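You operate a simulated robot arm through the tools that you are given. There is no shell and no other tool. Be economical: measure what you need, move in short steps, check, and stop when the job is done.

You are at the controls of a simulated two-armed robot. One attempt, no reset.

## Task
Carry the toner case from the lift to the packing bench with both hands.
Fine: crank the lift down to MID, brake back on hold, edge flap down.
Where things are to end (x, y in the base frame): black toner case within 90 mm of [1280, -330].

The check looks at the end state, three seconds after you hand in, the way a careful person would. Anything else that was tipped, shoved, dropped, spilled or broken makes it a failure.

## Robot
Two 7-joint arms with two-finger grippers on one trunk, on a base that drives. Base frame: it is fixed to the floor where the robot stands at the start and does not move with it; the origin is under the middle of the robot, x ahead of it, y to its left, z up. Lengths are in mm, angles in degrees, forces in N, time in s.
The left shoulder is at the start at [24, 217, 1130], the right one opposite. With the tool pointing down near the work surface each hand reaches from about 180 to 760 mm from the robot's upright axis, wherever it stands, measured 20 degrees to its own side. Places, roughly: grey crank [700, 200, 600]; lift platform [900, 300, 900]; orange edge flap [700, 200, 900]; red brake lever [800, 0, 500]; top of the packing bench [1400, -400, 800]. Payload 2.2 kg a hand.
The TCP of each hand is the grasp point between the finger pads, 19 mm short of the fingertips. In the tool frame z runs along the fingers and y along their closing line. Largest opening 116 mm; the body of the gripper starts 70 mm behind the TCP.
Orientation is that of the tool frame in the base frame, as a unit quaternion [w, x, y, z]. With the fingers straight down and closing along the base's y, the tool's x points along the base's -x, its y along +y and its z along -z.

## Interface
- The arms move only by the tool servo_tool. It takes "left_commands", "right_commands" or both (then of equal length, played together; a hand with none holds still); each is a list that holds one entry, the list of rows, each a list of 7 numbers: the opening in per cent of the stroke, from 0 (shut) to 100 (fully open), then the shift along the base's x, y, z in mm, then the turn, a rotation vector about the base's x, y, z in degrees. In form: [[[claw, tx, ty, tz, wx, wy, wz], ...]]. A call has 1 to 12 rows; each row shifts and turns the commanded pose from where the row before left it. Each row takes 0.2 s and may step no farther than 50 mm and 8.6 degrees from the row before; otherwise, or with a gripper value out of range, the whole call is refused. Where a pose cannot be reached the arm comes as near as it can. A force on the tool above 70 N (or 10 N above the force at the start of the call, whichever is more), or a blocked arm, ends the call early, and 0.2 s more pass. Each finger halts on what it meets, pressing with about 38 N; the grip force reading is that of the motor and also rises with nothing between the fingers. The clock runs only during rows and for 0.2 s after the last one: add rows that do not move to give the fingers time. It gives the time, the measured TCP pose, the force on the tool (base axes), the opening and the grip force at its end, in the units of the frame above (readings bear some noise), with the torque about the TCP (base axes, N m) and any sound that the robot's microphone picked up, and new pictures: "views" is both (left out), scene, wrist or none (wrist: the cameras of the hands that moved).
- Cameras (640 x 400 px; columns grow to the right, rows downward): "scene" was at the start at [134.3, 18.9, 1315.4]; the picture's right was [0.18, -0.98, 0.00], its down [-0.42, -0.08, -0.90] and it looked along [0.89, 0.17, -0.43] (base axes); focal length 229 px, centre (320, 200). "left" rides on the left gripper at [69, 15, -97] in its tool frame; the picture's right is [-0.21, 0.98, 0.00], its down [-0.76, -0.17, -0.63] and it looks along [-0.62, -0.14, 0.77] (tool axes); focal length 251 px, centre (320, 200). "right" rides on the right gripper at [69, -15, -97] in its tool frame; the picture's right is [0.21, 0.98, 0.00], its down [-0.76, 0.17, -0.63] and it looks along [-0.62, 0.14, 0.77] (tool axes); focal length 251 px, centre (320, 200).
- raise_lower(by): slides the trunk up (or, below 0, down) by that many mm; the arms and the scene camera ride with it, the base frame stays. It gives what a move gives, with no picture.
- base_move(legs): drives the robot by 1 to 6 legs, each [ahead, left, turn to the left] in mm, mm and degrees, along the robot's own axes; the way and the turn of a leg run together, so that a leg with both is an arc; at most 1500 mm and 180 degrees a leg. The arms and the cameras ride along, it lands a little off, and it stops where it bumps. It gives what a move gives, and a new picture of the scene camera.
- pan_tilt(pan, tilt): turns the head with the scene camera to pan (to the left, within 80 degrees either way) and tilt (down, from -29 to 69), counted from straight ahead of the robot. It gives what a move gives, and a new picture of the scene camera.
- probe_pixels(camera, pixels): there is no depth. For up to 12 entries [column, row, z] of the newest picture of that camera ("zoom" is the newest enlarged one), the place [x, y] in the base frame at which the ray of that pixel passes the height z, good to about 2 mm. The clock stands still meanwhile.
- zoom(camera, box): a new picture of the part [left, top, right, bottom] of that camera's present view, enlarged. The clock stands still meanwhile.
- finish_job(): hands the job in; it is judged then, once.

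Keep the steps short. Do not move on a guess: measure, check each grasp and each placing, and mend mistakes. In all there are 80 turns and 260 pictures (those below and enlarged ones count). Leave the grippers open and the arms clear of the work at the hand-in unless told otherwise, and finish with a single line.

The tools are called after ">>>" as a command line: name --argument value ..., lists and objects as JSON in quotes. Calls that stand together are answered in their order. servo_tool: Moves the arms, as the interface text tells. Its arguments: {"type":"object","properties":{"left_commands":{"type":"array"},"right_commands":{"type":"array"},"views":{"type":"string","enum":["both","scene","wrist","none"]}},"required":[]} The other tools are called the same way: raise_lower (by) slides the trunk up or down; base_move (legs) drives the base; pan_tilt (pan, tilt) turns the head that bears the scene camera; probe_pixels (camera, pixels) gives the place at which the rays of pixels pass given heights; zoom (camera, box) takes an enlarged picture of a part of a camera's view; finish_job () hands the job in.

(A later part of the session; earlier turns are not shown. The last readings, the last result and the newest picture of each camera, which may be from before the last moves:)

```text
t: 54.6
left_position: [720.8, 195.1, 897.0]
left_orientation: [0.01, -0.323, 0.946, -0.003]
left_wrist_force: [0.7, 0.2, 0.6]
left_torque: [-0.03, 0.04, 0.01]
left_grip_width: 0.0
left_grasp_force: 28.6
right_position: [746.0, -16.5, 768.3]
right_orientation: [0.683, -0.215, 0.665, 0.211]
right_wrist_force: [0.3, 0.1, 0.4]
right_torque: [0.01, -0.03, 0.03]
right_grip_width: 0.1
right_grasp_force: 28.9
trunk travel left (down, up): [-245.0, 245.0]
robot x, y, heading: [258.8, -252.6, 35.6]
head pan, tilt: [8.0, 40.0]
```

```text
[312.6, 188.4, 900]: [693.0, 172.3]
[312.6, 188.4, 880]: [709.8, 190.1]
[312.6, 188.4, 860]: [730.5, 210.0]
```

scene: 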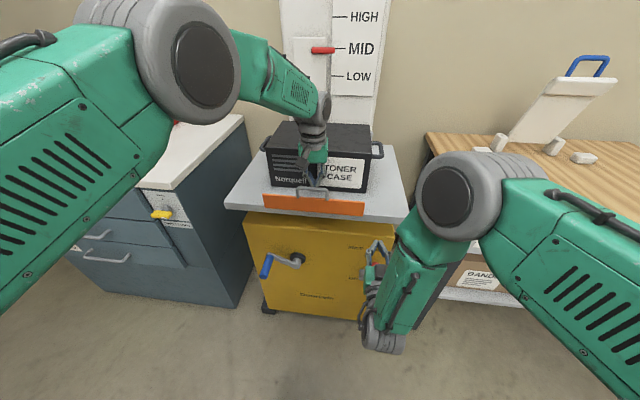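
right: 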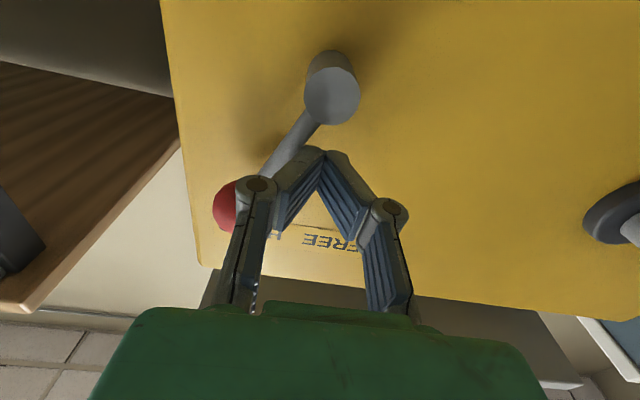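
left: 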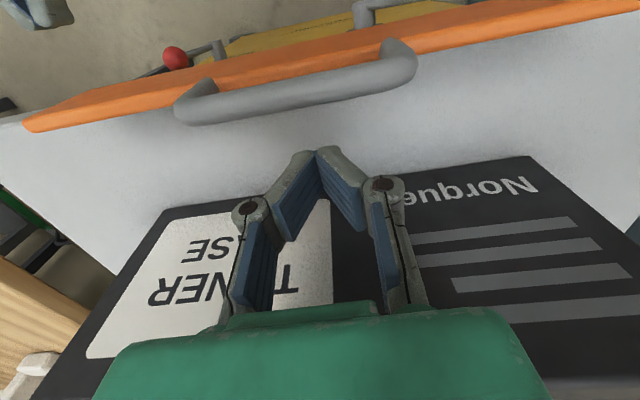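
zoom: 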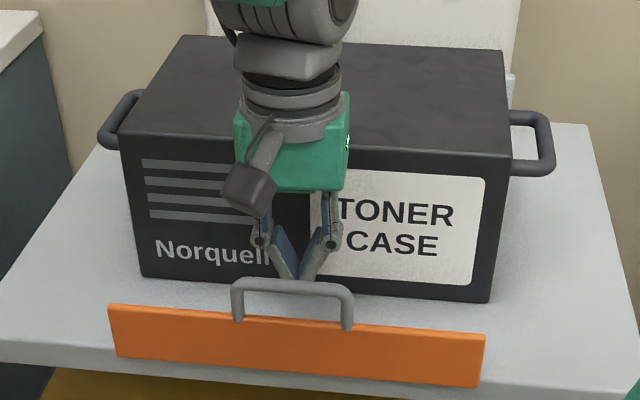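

Bar is at z≈905, i≈656; tips at 878 hook it. I pull toward the robot along a gentle arc.

>>> servo_tool --left_commands '[[[0, 0, 0, -6, 0, 0, 0], [0, -11.4, -8.1, 0, 0, 0, 0], [0, -11.4, -8.1, 0, 0, 0, 0], [0, -12.2, -8.7, -2, 0, 0, 0], [0, -12.2, -8.7, -3, 0, 0, 0], [0, -12.2, -8.7, -5, 0, 0, 0], [0, -12.2, -8.7, -7, 0, 0, 0], [0, 0, 0, 0, 0, 0, 0]]]' --views "both"

>>> zoom --camera "scene" --box '[260, 110, 380, 240]'

```text
t: 56.4
left_position: [648.8, 145.2, 873.7]
left_orientation: [0.011, -0.322, 0.947, -0.003]
left_wrist_force: [-0.6, -0.2, 0.7]
left_torque: [0.03, 0.03, 0.01]
left_grip_width: 0.0
left_grasp_force: 28.8
right_position: [745.0, -17.4, 767.5]
right_orientation: [0.683, -0.215, 0.665, 0.21]
right_wrist_force: [0.4, -0.8, -1.1]
right_torque: [0.0, -0.03, -0.01]
right_grip_width: 0.0
right_grasp_force: 28.6
trunk travel left (down, up): [-245.0, 245.0]
robot x, y, heading: [259.0, -253.8, 35.5]
head pan, tilt: [8.0, 40.0]
```

scene: 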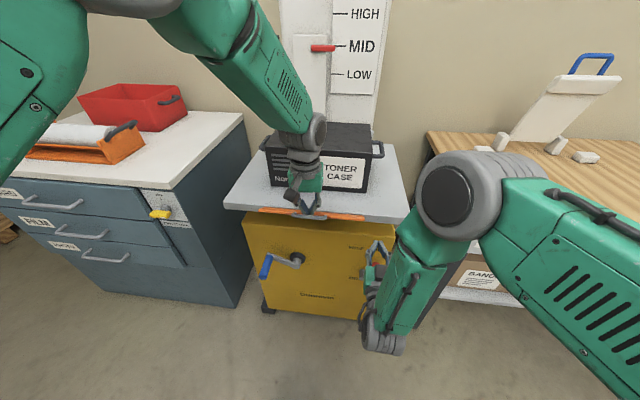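
left: 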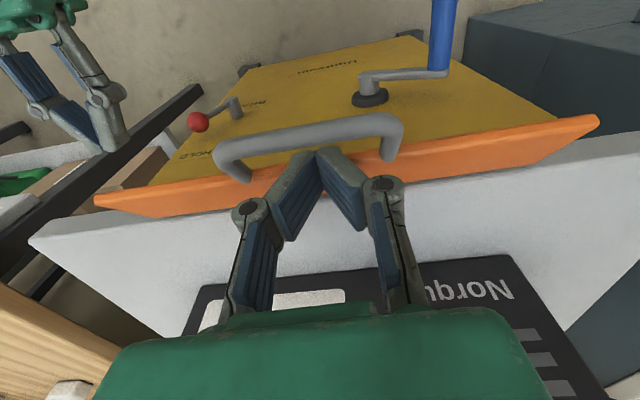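

```text
3.08 times, centred on (320, 175) of scene
```

zoom: 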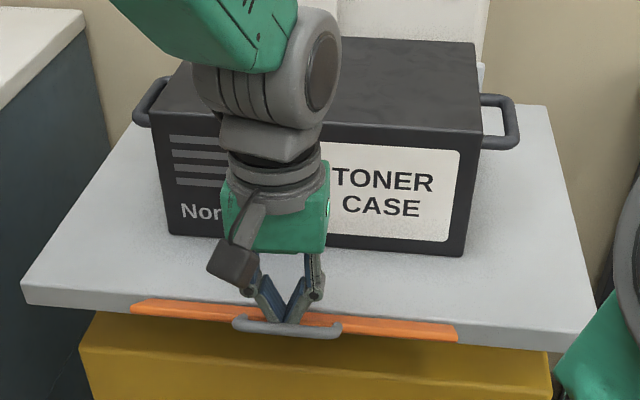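

The flap swings out and stays. I continue the arc outward and down.

>>> servo_tool --left_commands '[[[0, -8, -5.7, -8, 0, 0, 0], [0, -8, -5.7, -11, 0, 0, 0], [0, -6, -4.3, -13, 0, 0, 0], [0, -6, -4.3, -13, 0, 0, 0], [0, -6, -4.3, -13, 0, 0, 0], [0, 0, 0, 0, 0, 0, 0]]]' --views "both"

>>> zoom --camera "scene" --box '[260, 110, 380, 240]'

```text
t: 57.6
left_position: [630.6, 130.8, 836.7]
left_orientation: [0.04, -0.324, 0.945, 0.003]
left_wrist_force: [16.4, 12.4, -0.3]
left_torque: [-0.04, -0.29, -0.09]
left_grip_width: 6.1
left_grasp_force: 29.0
right_position: [745.4, -19.2, 769.9]
right_orientation: [0.684, -0.214, 0.665, 0.211]
right_wrist_force: [-0.4, 0.2, 0.6]
right_torque: [0.0, 0.04, 0.02]
right_grip_width: 0.2
right_grasp_force: 29.0
trunk travel left (down, up): [-245.0, 245.0]
robot x, y, heading: [265.7, -251.4, 35.6]
head pan, tilt: [8.0, 40.0]
stopped in row 5 (left hand): the force on the tool passed its limit at 76 N (the readings are from after the stop); the commanded pose is now the measured one
```

scene: 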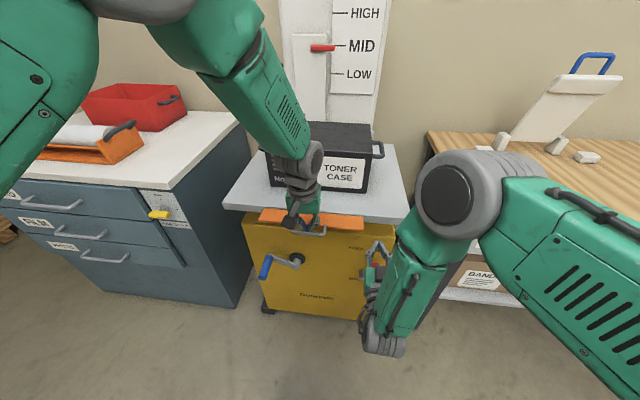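
left: 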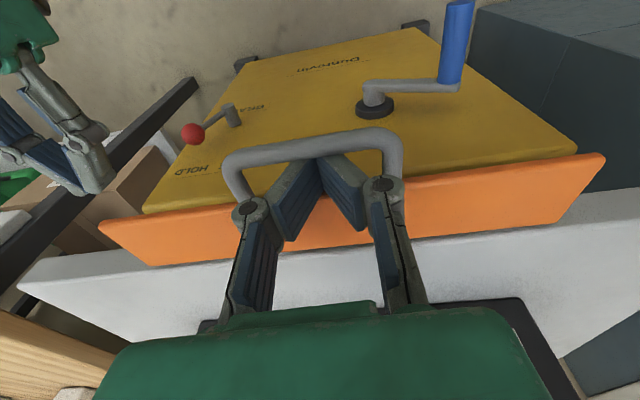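

```text
3.08 times, centred on (320, 175) of scene
```

zoom: 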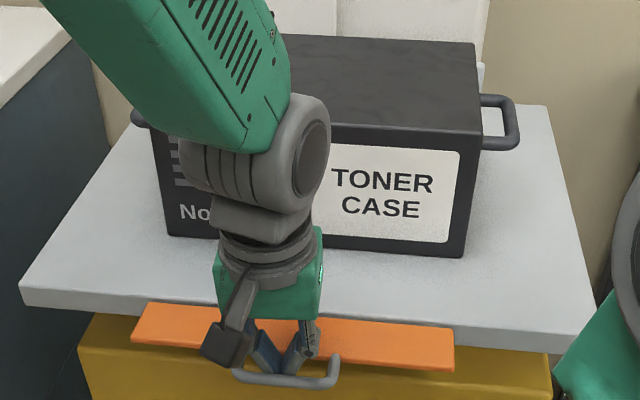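

The flap is past horizontal; tips are inside the bail. I lift out, shift left along the flap and will press its plate down from above.

>>> servo_tool --left_commands '[[[0, 3, 2, 15, 0, 0, 0], [0, 0, 0, 25, 0, 0, 0], [0, 0, 0, 25, 0, 0, 0], [0, -18, 28, 0, 0, 0, 0], [0, -18, 28, 0, 0, 0, 0], [0, 0, 10, 0, 0, 0, 0], [0, 0, 0, 0, 0, 0, 0]]]' --views "both"

>>> zoom --camera "scene" --box '[230, 110, 400, 260]'

```text
t: 59.2
left_position: [594.4, 196.5, 897.8]
left_orientation: [0.033, -0.323, 0.946, 0.001]
left_wrist_force: [-0.2, 0.0, 0.4]
left_torque: [0.03, -0.03, -0.01]
left_grip_width: 0.2
left_grasp_force: 28.5
right_position: [745.2, -20.2, 770.4]
right_orientation: [0.685, -0.214, 0.664, 0.211]
right_wrist_force: [0.7, -0.7, -0.2]
right_torque: [-0.01, -0.04, 0.03]
right_grip_width: 0.0
right_grasp_force: 28.4
trunk travel left (down, up): [-245.0, 245.0]
robot x, y, heading: [264.2, -255.0, 35.3]
head pan, tilt: [8.0, 40.0]
```

scene: 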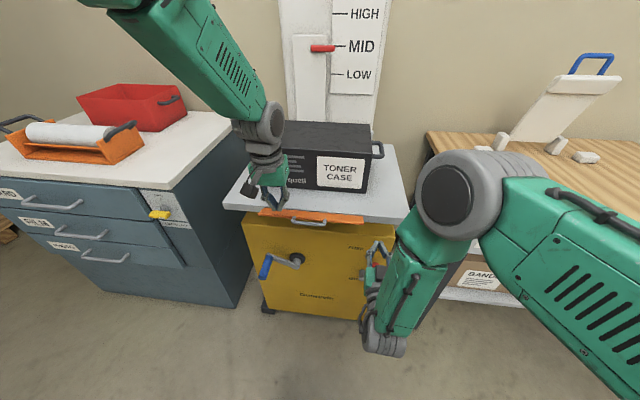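
left: 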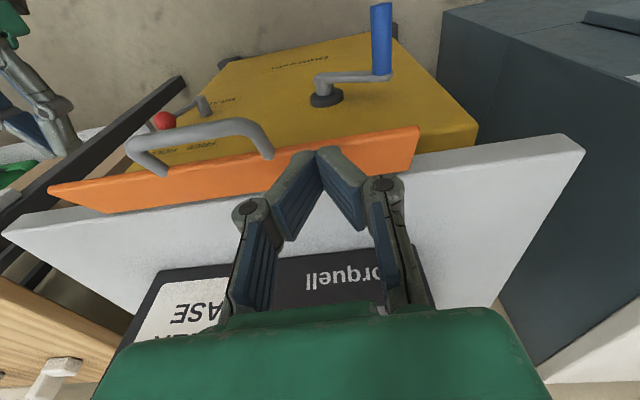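

```text
2.67 times, centred on (315, 185) of scene
```

zoom: 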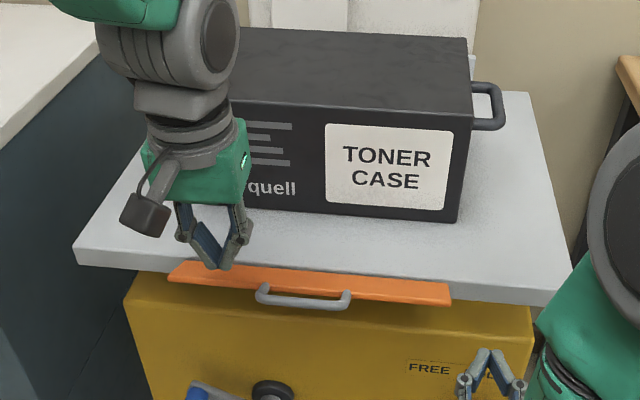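

I move over the plate (i≈625) and press down.

>>> servo_tool --left_commands '[[[0, 11, 7.8, 0, 0, 0, 0], [0, 11, 7.8, -15, 0, 0, 0], [0, 0, 0, -20, 0, 0, 0], [0, 0, 0, -15, 0, 0, 0], [0, 0, 0, -15, 0, 0, 0], [0, 0, 0, -15, 0, 0, 0], [0, 0, 0, -10, 0, 0, 0], [0, 0, 0, -10, 0, 0, 0], [0, 0, 0, 0, 0, 0, 0]]]' --views "both"

>>> zoom --camera "scene" --box '[230, 110, 400, 260]'

```text
t: 60.5
left_position: [617.1, 214.3, 844.2]
left_orientation: [0.045, -0.324, 0.945, 0.006]
left_wrist_force: [-22.5, -14.6, 48.1]
left_torque: [-0.46, 0.9, 0.06]
left_grip_width: 5.8
left_grasp_force: 28.3
right_position: [740.7, -21.5, 774.0]
right_orientation: [0.687, -0.213, 0.662, 0.212]
right_wrist_force: [0.0, -0.2, 0.7]
right_torque: [-0.01, -0.01, -0.01]
right_grip_width: 0.1
right_grasp_force: 28.9
trunk travel left (down, up): [-245.0, 245.0]
robot x, y, heading: [263.0, -256.7, 35.4]
head pan, tilt: [8.0, 40.0]
stopped in row 6 (left hand): the force on the tool passed its limit at 86 N (the readings are from after the stop); the commanded pose is now the measured one
```

scene: 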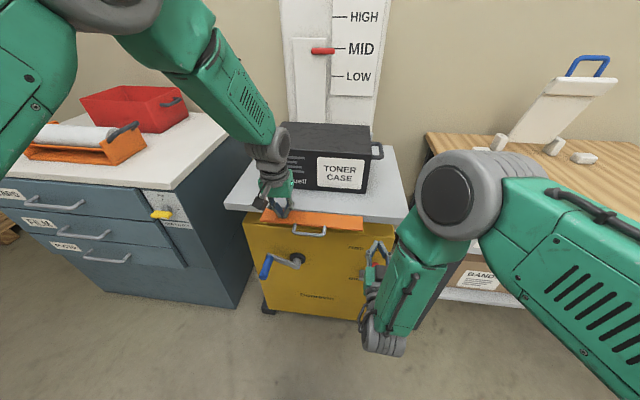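
left: 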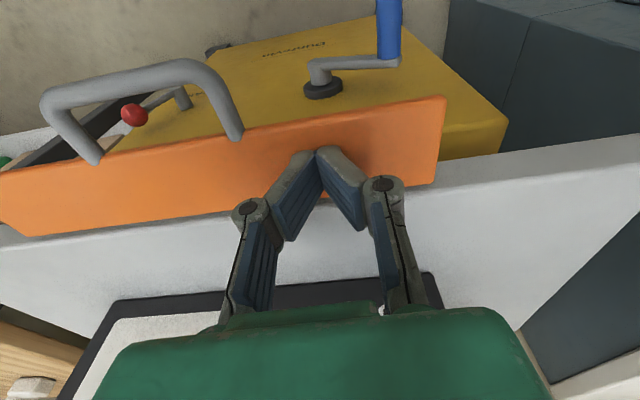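

```text
2.67 times, centred on (315, 185) of scene
```

zoom: 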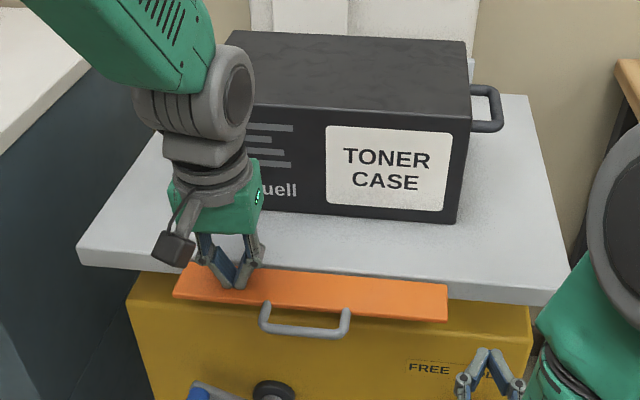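

Resistance 86 N: likely the end stop (plate past horizontal). I lift straight off and look whether it stays.

>>> servo_tool --left_commands '[[[0, 0, 0, 20, 0, 0, 0], [0, 0, 0, 40, 0, 0, 0], [0, 0, 0, 40, 0, 0, 0], [0, -26, -16, 30, 0, 0, 0], [0, -26, -16, 0, 0, 0, 0], [0, -26, 10, 0, 0, 0, 0], [0, -26, 10, 0, 0, 0, 0], [0, 0, 0, 0, 0, 0, 0]]]' --views "both"

>>> zoom --camera "scene" --box '[230, 110, 400, 260]'

>>> zoom --camera "right" --box '[0, 0, 640, 400]'

```text
t: 62.4
left_position: [516.1, 207.8, 967.3]
left_orientation: [0.044, -0.325, 0.945, 0.003]
left_wrist_force: [-0.3, -0.4, -0.7]
left_torque: [-0.03, 0.0, 0.01]
left_grip_width: 0.0
left_grasp_force: 29.0
right_position: [744.1, -19.4, 772.9]
right_orientation: [0.685, -0.215, 0.663, 0.212]
right_wrist_force: [-0.1, 0.4, 0.2]
right_torque: [0.02, 0.0, 0.02]
right_grip_width: 0.2
right_grasp_force: 28.2
trunk travel left (down, up): [-245.0, 245.0]
robot x, y, heading: [264.5, -252.1, 35.4]
head pan, tilt: [8.0, 40.0]
```

scene: 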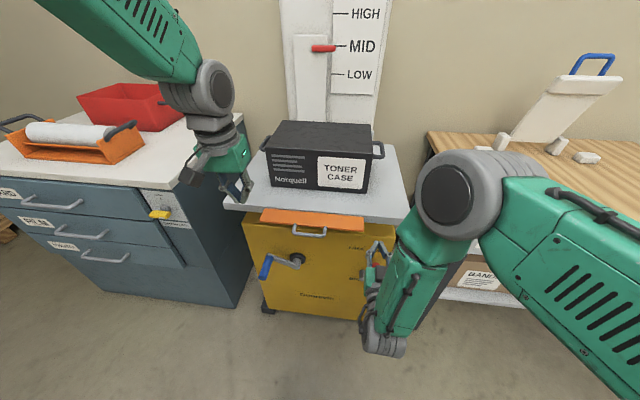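
left: 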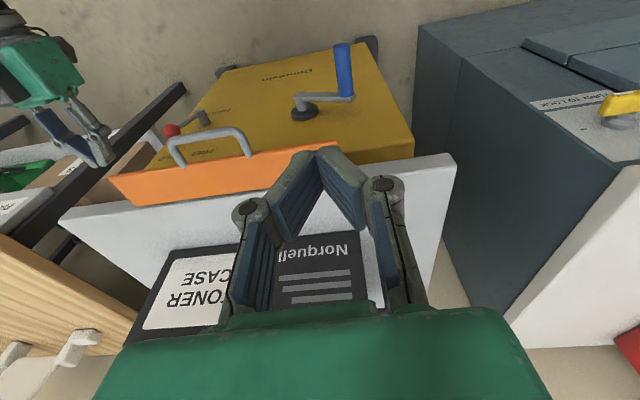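

```text
2.67 times, centred on (315, 185) of scene
```

zoom: 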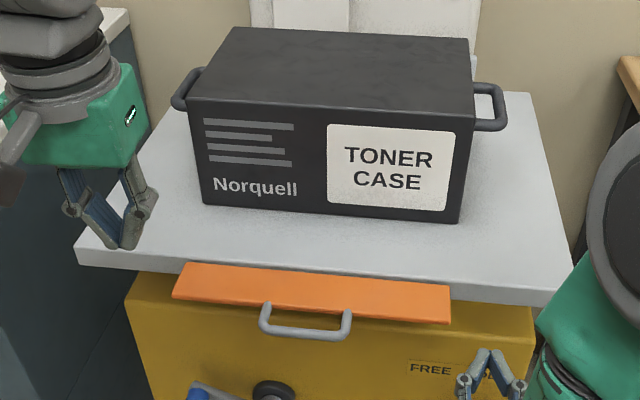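

```text
1.00 times, centred on (320, 200) of right (not enlarged: the box is as wide or as high as the picture)
```

zoom: 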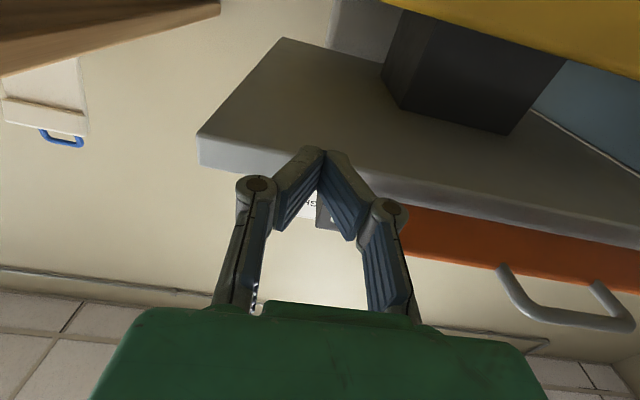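

The flap stays down-ish. I measure its angle by triangulating inner and outer right corners.

>>> probe_pixels --camera "zoom" --pixels '[[110, 10, 900]]'

>>> zoom --camera "left" --box '[50, 100, 250, 260]'

>>> probe_pixels --camera "scene" --pixels '[[363.7, 216.8, 840], [363.7, 216.8, 820], [363.7, 216.8, 800], [363.7, 230.7, 840], [363.7, 230.7, 820], [363.7, 230.7, 800], [363.7, 230.7, 780], [318, 235, 800], [318, 235, 780]]'

>>> probe_pixels --camera "left" --pixels '[[109, 180, 840], [109, 180, 820], [109, 180, 800], [109, 180, 780], [141, 206, 840], [141, 206, 820], [141, 206, 800], [200, 131, 800], [200, 131, 780]]'

```text
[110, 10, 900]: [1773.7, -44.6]
```

```text
2.50 times, centred on (150, 180) of left
```

zoom: 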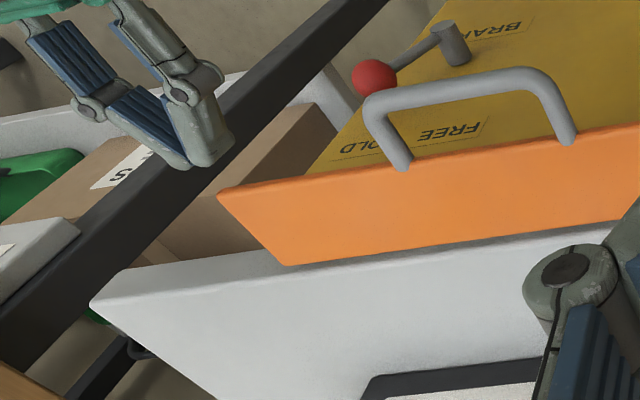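

```text
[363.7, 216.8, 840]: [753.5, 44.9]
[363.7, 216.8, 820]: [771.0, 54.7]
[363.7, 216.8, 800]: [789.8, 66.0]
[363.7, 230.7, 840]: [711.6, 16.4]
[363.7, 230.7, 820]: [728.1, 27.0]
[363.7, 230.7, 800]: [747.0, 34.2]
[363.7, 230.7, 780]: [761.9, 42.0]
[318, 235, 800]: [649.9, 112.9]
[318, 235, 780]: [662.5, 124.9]
```

```text
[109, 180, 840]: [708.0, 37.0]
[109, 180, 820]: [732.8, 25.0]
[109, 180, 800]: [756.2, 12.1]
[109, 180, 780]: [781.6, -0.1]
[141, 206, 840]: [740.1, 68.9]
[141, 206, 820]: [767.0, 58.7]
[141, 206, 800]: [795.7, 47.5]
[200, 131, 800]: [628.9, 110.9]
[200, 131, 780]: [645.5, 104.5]
```

Inner edge z≈818 and outer edge z≈820, 50 mm out: the flap lies folded out level against its stop, so it is down (I'll re-check later). Now the right hand turns fingers-down and rises, both grippers open.

>>> servo_tool --right_commands '[[[0, -12, -9, 10, -4.74, 6.67, 0], [0, -12, -9, 15, -4.74, 6.67, 0], [0, -12, -9, 22, -4.74, 6.67, 0], [0, 0, 0, 25, -4.74, 6.67, 0], [0, 0, 0, 25, -4.74, 6.67, 0], [0, 0, 0, 25, -4.74, 6.67, 0], [0, 0, 0, 25, -4.74, 6.67, 0], [50, 0, 0, 25, -4.74, 6.67, 0], [100, 0, 0, 25, -4.74, 6.67, 0], [100, 0, 0, 25, -4.74, 6.67, 0], [100, 0, 0, 25, -4.74, 6.67, 0]]]' --left_commands '[[[0, 0, 0, 10, 0, 0, 0], [0, 0, 0, 10, 0, 0, 0], [0, 0, 0, 10, 0, 0, 0], [0, 0, 0, 10, 0, 0, 0], [0, 0, 0, 10, 0, 0, 0], [0, 0, 0, 10, 0, 0, 0], [0, 0, 0, 0, 0, 0, 0], [50, 0, 0, 0, 0, 0, 0], [100, 0, 0, 0, 0, 0, 0], [100, 0, 0, 0, 0, 0, 0], [100, 0, 0, 0, 0, 0, 0]]]' --views "scene"

>>> zoom --camera "scene" --box '[240, 90, 410, 240]'

```text
t: 64.8
left_position: [515.9, 205.0, 1026.7]
left_orientation: [0.043, -0.324, 0.945, 0.004]
left_wrist_force: [0.3, 0.2, -0.3]
left_torque: [0.01, 0.02, -0.03]
left_grip_width: 116.1
left_grasp_force: 0.2
right_position: [705.4, -46.1, 1017.6]
right_orientation: [0.013, -0.311, 0.95, 0.001]
right_wrist_force: [-0.5, 0.5, -1.3]
right_torque: [0.02, 0.01, -0.03]
right_grip_width: 115.9
right_grasp_force: 0.0
trunk travel left (down, up): [-245.0, 245.0]
robot x, y, heading: [265.0, -254.0, 34.8]
head pan, tilt: [8.0, 40.0]
```

scene: 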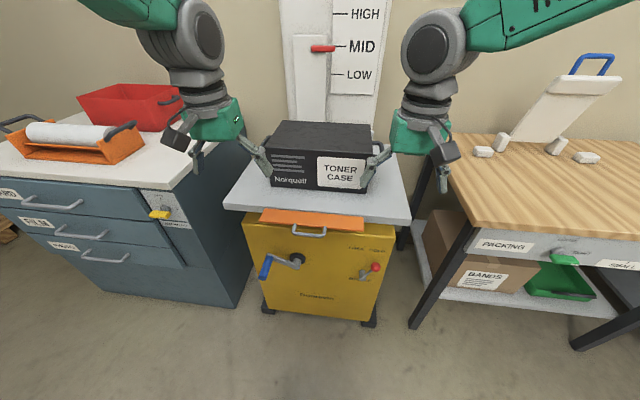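

```text
2.67 times, centred on (325, 165) of scene
```

zoom: 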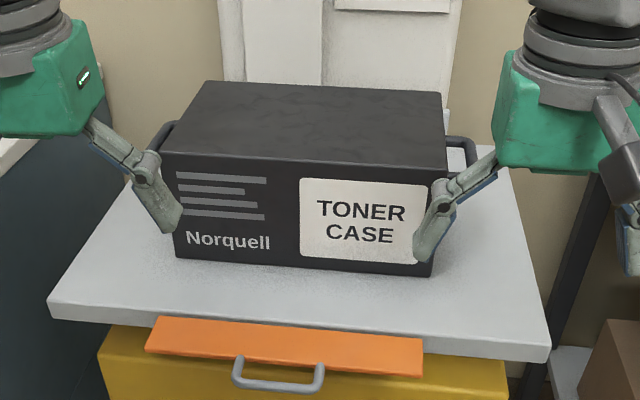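

>>> probe_pixels --camera "scene" --pixels '[[384.3, 157.7, 910], [384.3, 157.7, 930], [382.4, 144.6, 910], [382.4, 144.6, 930], [261.8, 149.8, 910], [261.8, 149.8, 930], [268.6, 136.3, 910], [268.6, 136.3, 930]]'

>>> zoom --camera "right" --box '[0, 0, 640, 400]'

>>> zoom --camera "left" --box '[0, 0, 640, 400]'

```text
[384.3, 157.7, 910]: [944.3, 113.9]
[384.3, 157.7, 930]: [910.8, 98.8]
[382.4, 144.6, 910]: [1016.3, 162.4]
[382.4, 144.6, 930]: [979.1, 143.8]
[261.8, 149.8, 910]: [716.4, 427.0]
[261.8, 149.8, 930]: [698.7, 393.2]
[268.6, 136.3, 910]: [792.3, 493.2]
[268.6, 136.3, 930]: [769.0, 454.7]
```

```text
1.00 times, centred on (320, 200) of right (not enlarged: the box is as wide or as high as the picture)
```

zoom: 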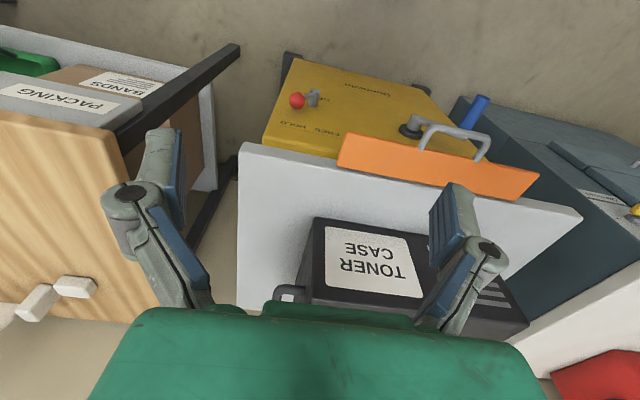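

```text
1.00 times, centred on (320, 200) of left (not enlarged: the box is as wide or as high as the picture)
```

zoom: 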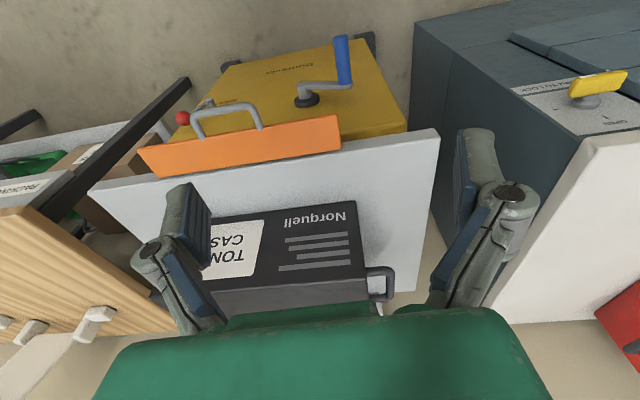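

Handles estimated at z≈920: bars at u≈75 and u≈449, i≈812–895. I need to drive ~180 ahead and ~98 left; first check cabinet clearance on the floor.

>>> probe_pixels --camera "scene" --pixels '[[237, 307, 0], [95, 285, 0], [265, 310, 0], [185, 189, 850], [0, 165, 850], [243, 112, 850]]'

```text
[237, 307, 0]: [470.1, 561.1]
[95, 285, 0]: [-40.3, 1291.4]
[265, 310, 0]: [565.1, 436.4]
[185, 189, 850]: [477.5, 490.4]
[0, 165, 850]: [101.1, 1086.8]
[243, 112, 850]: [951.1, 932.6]
```

Cabinet is clear (u<-120). I drive 180 ahead and 98 left.

>>> base_move --legs '[[180, 98, 0]]'

>>> zoom --camera "left" --box '[0, 0, 640, 400]'

>>> zoom --camera "right" --box '[0, 0, 640, 400]'

```text
t: 66.4
left_position: [608.8, 386.4, 1026.5]
left_orientation: [0.044, -0.321, 0.946, 0.004]
left_wrist_force: [0.4, 0.2, -0.2]
left_torque: [-0.01, 0.03, 0.0]
left_grip_width: 115.8
left_grasp_force: 0.0
right_position: [798.4, 135.2, 1019.2]
right_orientation: [0.014, -0.308, 0.951, 0.001]
right_wrist_force: [0.2, 1.2, 0.1]
right_torque: [-0.03, -0.01, 0.0]
right_grip_width: 115.9
right_grasp_force: 0.0
trunk travel left (down, up): [-245.0, 245.0]
robot x, y, heading: [352.3, -71.7, 35.2]
head pan, tilt: [8.0, 40.0]
```

scene: 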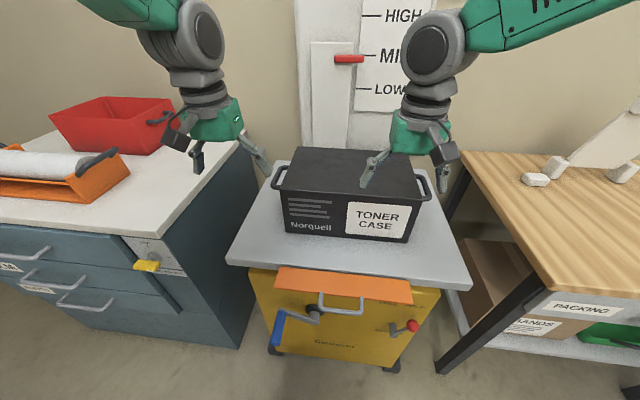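

```text
1.00 times, centred on (320, 200) of left (not enlarged: the box is as wide or as high as the picture)
```

zoom: 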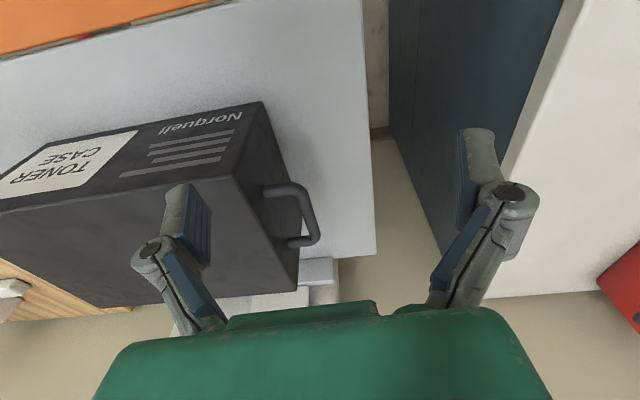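

```text
1.00 times, centred on (320, 200) of right (not enlarged: the box is as wide or as high as the picture)
```

zoom: 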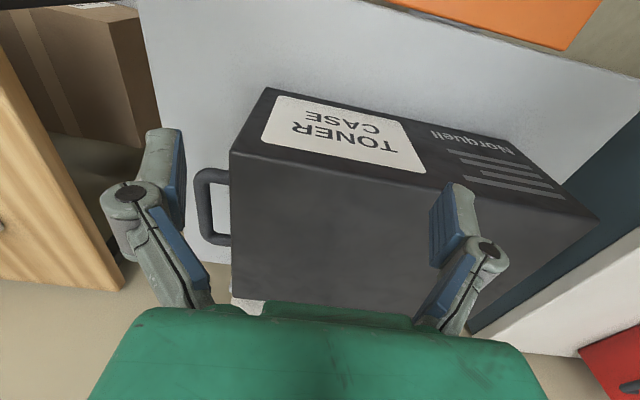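

Both handles are visible. I zoom the scene for the handles and probe both.

>>> zoom --camera "scene" --box '[260, 135, 440, 250]'

>>> probe_pixels --camera "left" --pixels '[[293, 187, 930], [293, 187, 910], [314, 238, 930], [314, 238, 910], [263, 103, 820], [262, 103, 830]]'

>>> probe_pixels --camera "right" --pixels '[[203, 178, 930], [203, 178, 910], [212, 238, 930], [212, 238, 910], [267, 88, 820], [267, 88, 830]]'

```text
3.48 times, centred on (350, 192) of scene
```

zoom: 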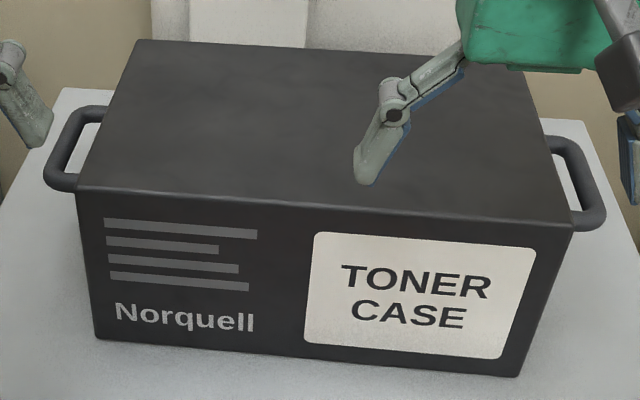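

```text
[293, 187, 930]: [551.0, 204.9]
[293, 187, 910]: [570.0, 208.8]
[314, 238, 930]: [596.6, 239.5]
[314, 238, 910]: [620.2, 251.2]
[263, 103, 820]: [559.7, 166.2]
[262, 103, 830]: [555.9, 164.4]
```

```text
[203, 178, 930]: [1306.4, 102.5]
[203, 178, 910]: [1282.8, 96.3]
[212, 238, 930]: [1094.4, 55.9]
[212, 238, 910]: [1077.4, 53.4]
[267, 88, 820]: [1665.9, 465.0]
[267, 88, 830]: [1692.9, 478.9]
```

Wrist probes used stale poses; I probe the scene zoom, and refresh wrist pictures with a tiny hold.

>>> probe_pixels --camera "zoom" --pixels '[[55, 178, 920], [55, 178, 940], [75, 116, 920], [75, 116, 940], [598, 214, 920], [598, 214, 940], [563, 144, 920], [563, 144, 940], [97, 338, 820], [518, 376, 820]]'

>>> servo_tool --left_commands '[[[100, 0, 0, 0, 0, 0, 0]]]' --right_commands '[[[100, 0, 0, 0, 0, 0, 0]]]' --views "wrist"

```text
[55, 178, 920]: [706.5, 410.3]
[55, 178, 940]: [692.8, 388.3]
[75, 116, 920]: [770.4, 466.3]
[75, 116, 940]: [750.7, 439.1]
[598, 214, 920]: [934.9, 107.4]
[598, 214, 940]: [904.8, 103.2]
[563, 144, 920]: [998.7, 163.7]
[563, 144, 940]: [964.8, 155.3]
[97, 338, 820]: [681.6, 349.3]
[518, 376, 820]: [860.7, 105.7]
```

```text
t: 66.8
left_position: [604.3, 385.3, 1030.6]
left_orientation: [0.047, -0.322, 0.946, 0.004]
left_wrist_force: [0.7, 0.4, -0.2]
left_torque: [0.0, -0.01, 0.05]
left_grip_width: 116.2
left_grasp_force: 0.1
right_position: [795.4, 132.5, 1019.0]
right_orientation: [0.016, -0.308, 0.951, 0.001]
right_wrist_force: [0.6, 0.1, -0.8]
right_torque: [-0.01, 0.01, -0.01]
right_grip_width: 116.0
right_grasp_force: 0.0
trunk travel left (down, up): [-245.0, 245.0]
robot x, y, heading: [352.5, -65.9, 35.1]
head pan, tilt: [8.0, 40.0]
```

right: 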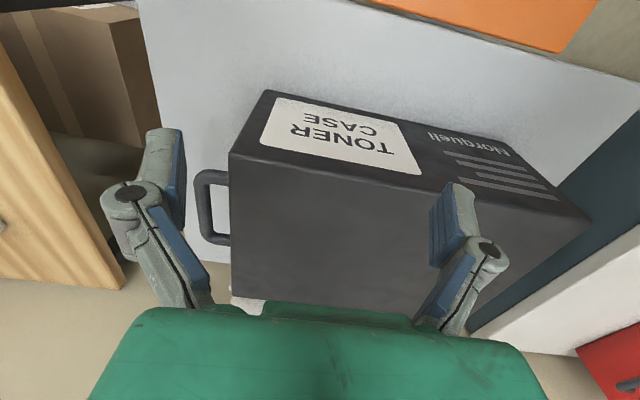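
left: 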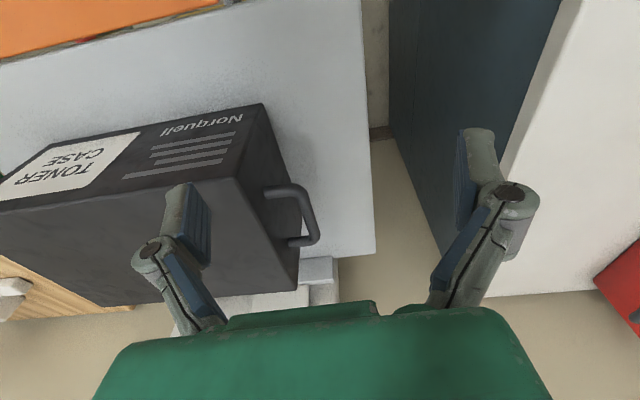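

>>> probe_pixels --camera "left" --pixels '[[296, 188, 940], [296, 188, 920], [314, 238, 940], [314, 238, 920], [261, 104, 820], [272, 192, 920]]'

>>> probe_pixels --camera "right" --pixels '[[202, 178, 940], [202, 178, 920], [212, 239, 940], [212, 239, 920], [267, 90, 820], [228, 182, 920]]'

```text
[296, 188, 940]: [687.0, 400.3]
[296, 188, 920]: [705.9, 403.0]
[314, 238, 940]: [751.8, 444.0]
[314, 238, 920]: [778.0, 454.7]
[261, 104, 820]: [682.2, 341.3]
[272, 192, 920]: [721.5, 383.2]
```

```text
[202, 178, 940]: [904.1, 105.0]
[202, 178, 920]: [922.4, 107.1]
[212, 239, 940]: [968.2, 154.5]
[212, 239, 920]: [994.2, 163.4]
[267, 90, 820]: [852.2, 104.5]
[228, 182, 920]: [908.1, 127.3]
```

Handle bars: left mid ≈(724,421), right mid ≈(937,130), z≈937. I bring both hands above them with openings narrowed to ~29 mm.

>>> servo_tool --left_commands '[[[60, 31.2, 10.8, -2.5, 0, 0, 0], [25, 31.2, 10.8, -2.5, 0, 0, 0], [25, 31.2, 10.8, -2.5, 0, 0, 0], [25, 31.2, 10.8, -2.5, 0, 0, 0], [25, 0, 0, 0, 0, 0, 0], [25, 0, 0, 0, 0, 0, 0]]]' --right_commands '[[[60, 37.5, 0, 0, 0, 0, 0], [25, 37.5, 0, 0, 0, 0, 0], [25, 37.5, 0, 0, 0, 0, 0], [25, 37.5, 0, 0, 0, 0, 0], [25, 0, 0, 0, 0, 0, 0], [25, 0, 0, 0, 0, 0, 0]]]' --views "both"

```text
t: 68.2
left_position: [732.1, 429.8, 1016.6]
left_orientation: [0.045, -0.321, 0.946, 0.004]
left_wrist_force: [0.6, 0.1, 0.0]
left_torque: [0.01, 0.01, 0.01]
left_grip_width: 29.0
left_grasp_force: 0.0
right_position: [943.9, 134.3, 1017.8]
right_orientation: [0.015, -0.308, 0.951, 0.001]
right_wrist_force: [0.3, 0.4, -0.1]
right_torque: [-0.02, 0.01, 0.01]
right_grip_width: 29.0
right_grasp_force: 0.1
trunk travel left (down, up): [-245.0, 245.0]
robot x, y, heading: [353.8, -69.9, 35.2]
head pan, tilt: [8.0, 40.0]
```

scene: 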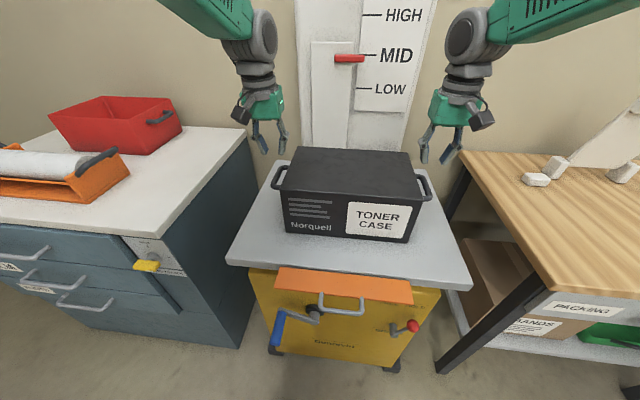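
right: 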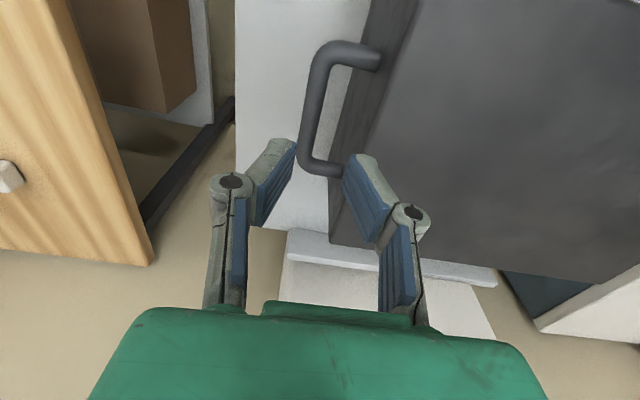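
left: 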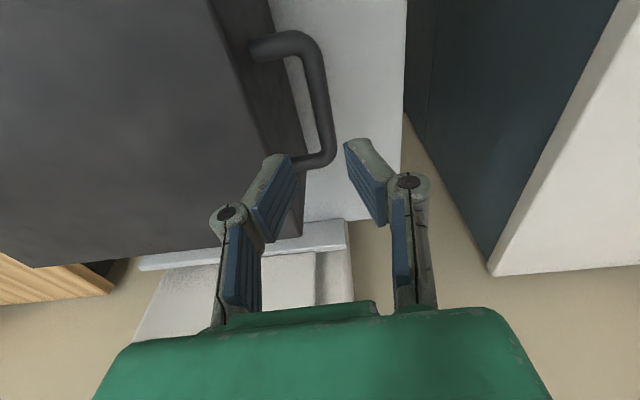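

I probe the bars from these close views.

>>> probe_pixels --camera "right" --pixels '[[317, 75, 937], [305, 145, 937], [311, 110, 937], [311, 110, 925], [372, 60, 937]]'

>>> probe_pixels --camera "left" --pixels '[[310, 62, 937], [325, 140, 937], [318, 100, 937], [318, 100, 925], [258, 52, 937]]'

```text
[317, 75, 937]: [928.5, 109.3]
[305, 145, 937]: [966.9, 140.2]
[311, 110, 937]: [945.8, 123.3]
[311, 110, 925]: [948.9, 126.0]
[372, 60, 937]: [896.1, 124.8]
```

```text
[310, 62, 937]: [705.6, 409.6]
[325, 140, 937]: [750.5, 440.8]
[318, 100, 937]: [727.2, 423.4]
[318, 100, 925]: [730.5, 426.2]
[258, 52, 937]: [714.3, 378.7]
```

Right bar is at u≈447 (hand at 437): I shift right 11 mm, then both descend to z≈946 around the bars.

>>> servo_tool --right_commands '[[[25, 6.4, -9, 0, 0, 0, 0], [25, 0, 0, -20, 0, 0, 0], [25, 0, 0, -20, 0, 0, 0], [25, 0, 0, -16, 0, 0, 0], [25, 0, 0, -15, 0, 0, 0], [25, 0, 0, 0, 0, 0, 0]]]' --left_commands '[[[25, 0, 0, 0, 0, 0, 0], [25, 0, 0, -20, 0, 0, 0], [25, 0, 0, -20, 0, 0, 0], [25, 0, 0, -16, 0, 0, 0], [25, 0, 0, -15, 0, 0, 0], [25, 0, 0, 0, 0, 0, 0]]]' --views "both"

```text
t: 69.6
left_position: [730.9, 430.5, 945.9]
left_orientation: [0.047, -0.321, 0.946, 0.003]
left_wrist_force: [-2.1, 8.0, 5.8]
left_torque: [-0.33, -0.16, 0.11]
left_grip_width: 26.8
left_grasp_force: 0.1
right_position: [951.3, 125.1, 949.2]
right_orientation: [0.016, -0.307, 0.951, 0.0]
right_wrist_force: [1.4, -1.9, -0.8]
right_torque: [-0.01, 0.04, 0.03]
right_grip_width: 28.1
right_grasp_force: 0.0
trunk travel left (down, up): [-245.0, 245.0]
robot x, y, heading: [353.7, -68.4, 35.0]
head pan, tilt: [8.0, 40.0]
```

scene: 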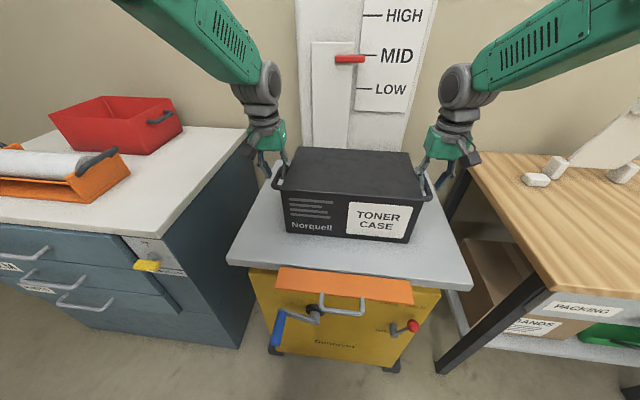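
right: 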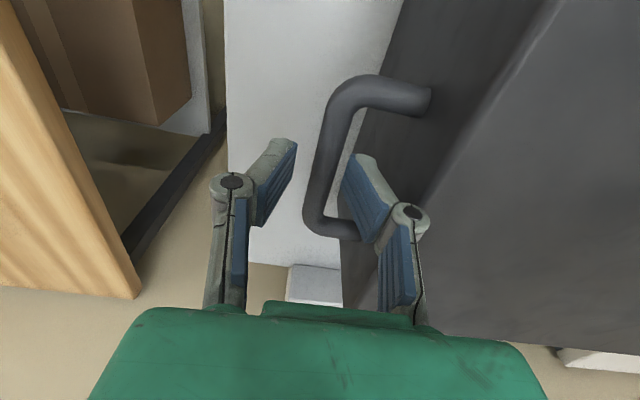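
left: 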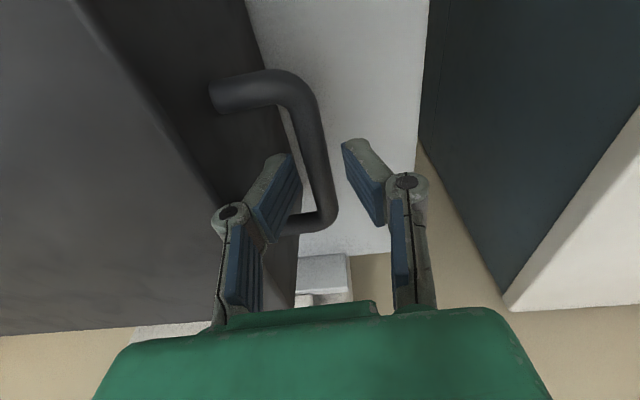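

Both bars lie between the fingers. I lower 6 mm more and close both grips.

>>> servo_tool --right_commands '[[[25, 0, 0, -6, 0, 0, 0], [0, 0, 0, 0, 0, 0, 0], [0, 0, 0, 0, 0, 0, 0], [0, 0, 0, 0, 0, 0, 0]]]' --left_commands '[[[25, 0, 0, -6, 0, 0, 0], [0, 0, 0, 0, 0, 0, 0], [0, 0, 0, 0, 0, 0, 0], [0, 0, 0, 0, 0, 0, 0]]]' --views "wrist"

```text
t: 70.6
left_position: [729.9, 427.2, 942.6]
left_orientation: [0.048, -0.32, 0.946, 0.003]
left_wrist_force: [11.4, -4.3, 19.9]
left_torque: [-1.26, -1.02, -1.27]
left_grip_width: 14.8
left_grasp_force: 37.9
right_position: [948.8, 127.7, 945.6]
right_orientation: [0.018, -0.308, 0.951, 0.004]
right_wrist_force: [-10.1, 17.2, 22.5]
right_torque: [2.22, 1.63, 0.54]
right_grip_width: 13.7
right_grasp_force: 38.0
trunk travel left (down, up): [-245.0, 245.0]
robot x, y, heading: [350.3, -71.9, 35.0]
head pan, tilt: [8.0, 40.0]
```

right: 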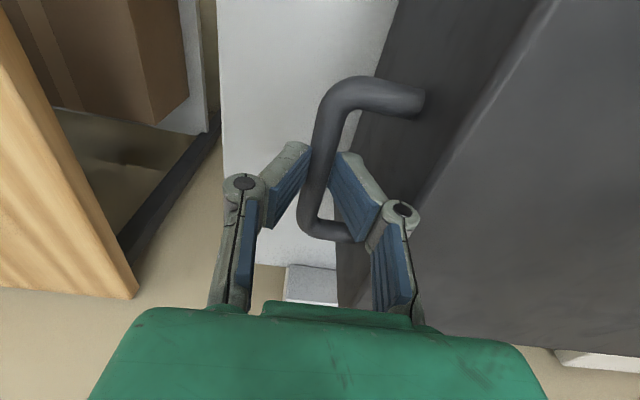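
left: 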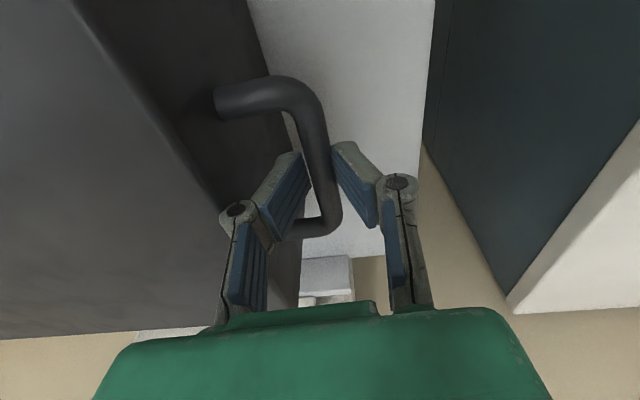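

Both bars are clamped (≈14 mm). I raise the trunk 40 mm to lift the case evenly.

>>> raise_lower --by 40

>>> servo_tool --right_commands '[[[0, 0, 0, 0, 0, 0, 0]]]' --left_commands '[[[0, 0, 0, 0, 0, 0, 0]]]' --views "both"

```text
t: 71.4
left_position: [731.2, 428.0, 980.9]
left_orientation: [0.044, -0.322, 0.946, 0.005]
left_wrist_force: [1.1, -0.7, -7.1]
left_torque: [0.24, -0.28, -0.04]
left_grip_width: 14.0
left_grasp_force: 37.8
right_position: [952.2, 122.9, 980.7]
right_orientation: [0.013, -0.307, 0.951, 0.001]
right_wrist_force: [-0.1, 0.0, 0.2]
right_torque: [-0.02, -0.01, -0.02]
right_grip_width: 0.0
right_grasp_force: 28.0
trunk travel left (down, up): [-285.0, 205.0]
robot x, y, heading: [351.8, -68.2, 35.2]
head pan, tilt: [8.0, 40.0]
```

```text
t: 71.8
left_position: [729.9, 429.1, 982.0]
left_orientation: [0.046, -0.322, 0.946, 0.005]
left_wrist_force: [-0.5, 0.9, 0.4]
left_torque: [-0.01, 0.01, 0.05]
left_grip_width: 0.1
left_grasp_force: 28.7
right_position: [950.6, 124.0, 983.2]
right_orientation: [0.016, -0.308, 0.951, 0.002]
right_wrist_force: [-0.5, 0.1, 0.9]
right_torque: [-0.01, -0.02, 0.02]
right_grip_width: 0.0
right_grasp_force: 28.9
trunk travel left (down, up): [-285.0, 205.0]
robot x, y, heading: [354.4, -68.7, 35.0]
head pan, tilt: [8.0, 40.0]
```

scene: 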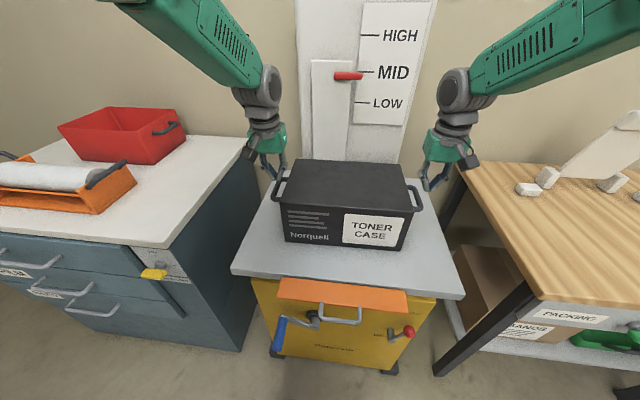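
right: 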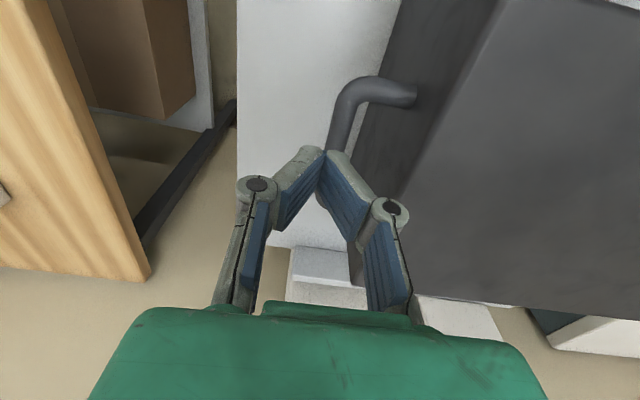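
left: 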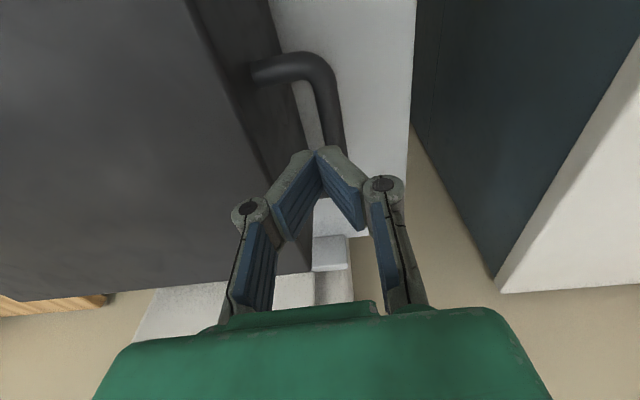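

The grips slipped: the tips only caught the bars' upper side, so bars are lower (≈918). I reopen, and measure bar positions again.

>>> servo_tool --right_commands '[[[26, 0, 0, 0, 0, 0, 0], [26, 0, 0, 0, 0, 0, 0], [26, 0, 0, 0, 0, 0, 0]]]' --left_commands '[[[26, 0, 0, 0, 0, 0, 0], [26, 0, 0, 0, 0, 0, 0], [26, 0, 0, 0, 0, 0, 0]]]' --views "both"

>>> zoom --camera "scene" --box '[250, 140, 440, 270]'

```text
t: 72.6
left_position: [730.1, 427.7, 980.7]
left_orientation: [0.045, -0.321, 0.946, 0.004]
left_wrist_force: [-0.9, 1.0, 0.3]
left_torque: [0.0, -0.01, -0.01]
left_grip_width: 29.3
left_grasp_force: 0.1
right_position: [950.1, 124.1, 982.4]
right_orientation: [0.015, -0.307, 0.952, 0.002]
right_wrist_force: [0.4, 0.5, -0.5]
right_torque: [-0.04, 0.04, -0.01]
right_grip_width: 29.9
right_grasp_force: 0.0
trunk travel left (down, up): [-285.0, 205.0]
robot x, y, heading: [352.2, -68.3, 34.9]
head pan, tilt: [8.0, 40.0]
```

scene: 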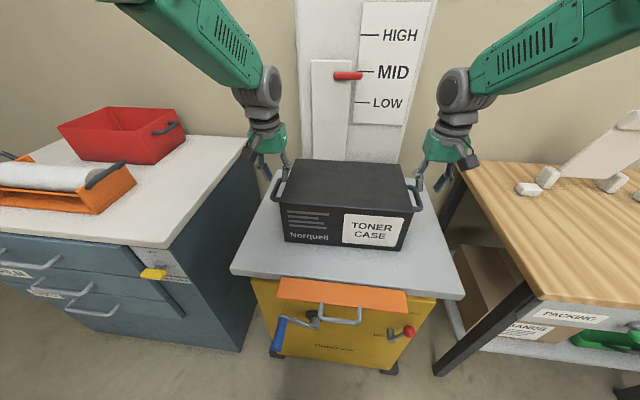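
right: 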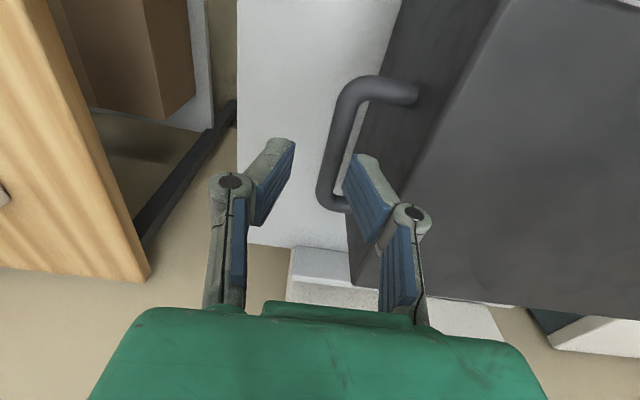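
left: 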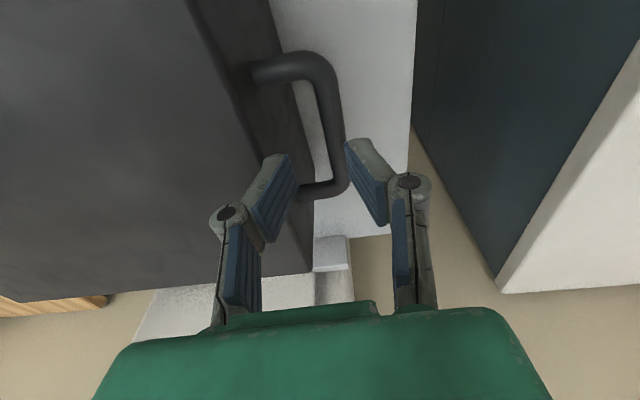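

```text
3.08 times, centred on (345, 205) of scene
```

zoom: 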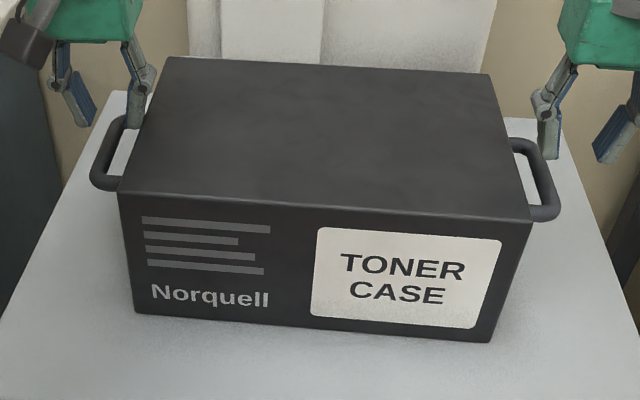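

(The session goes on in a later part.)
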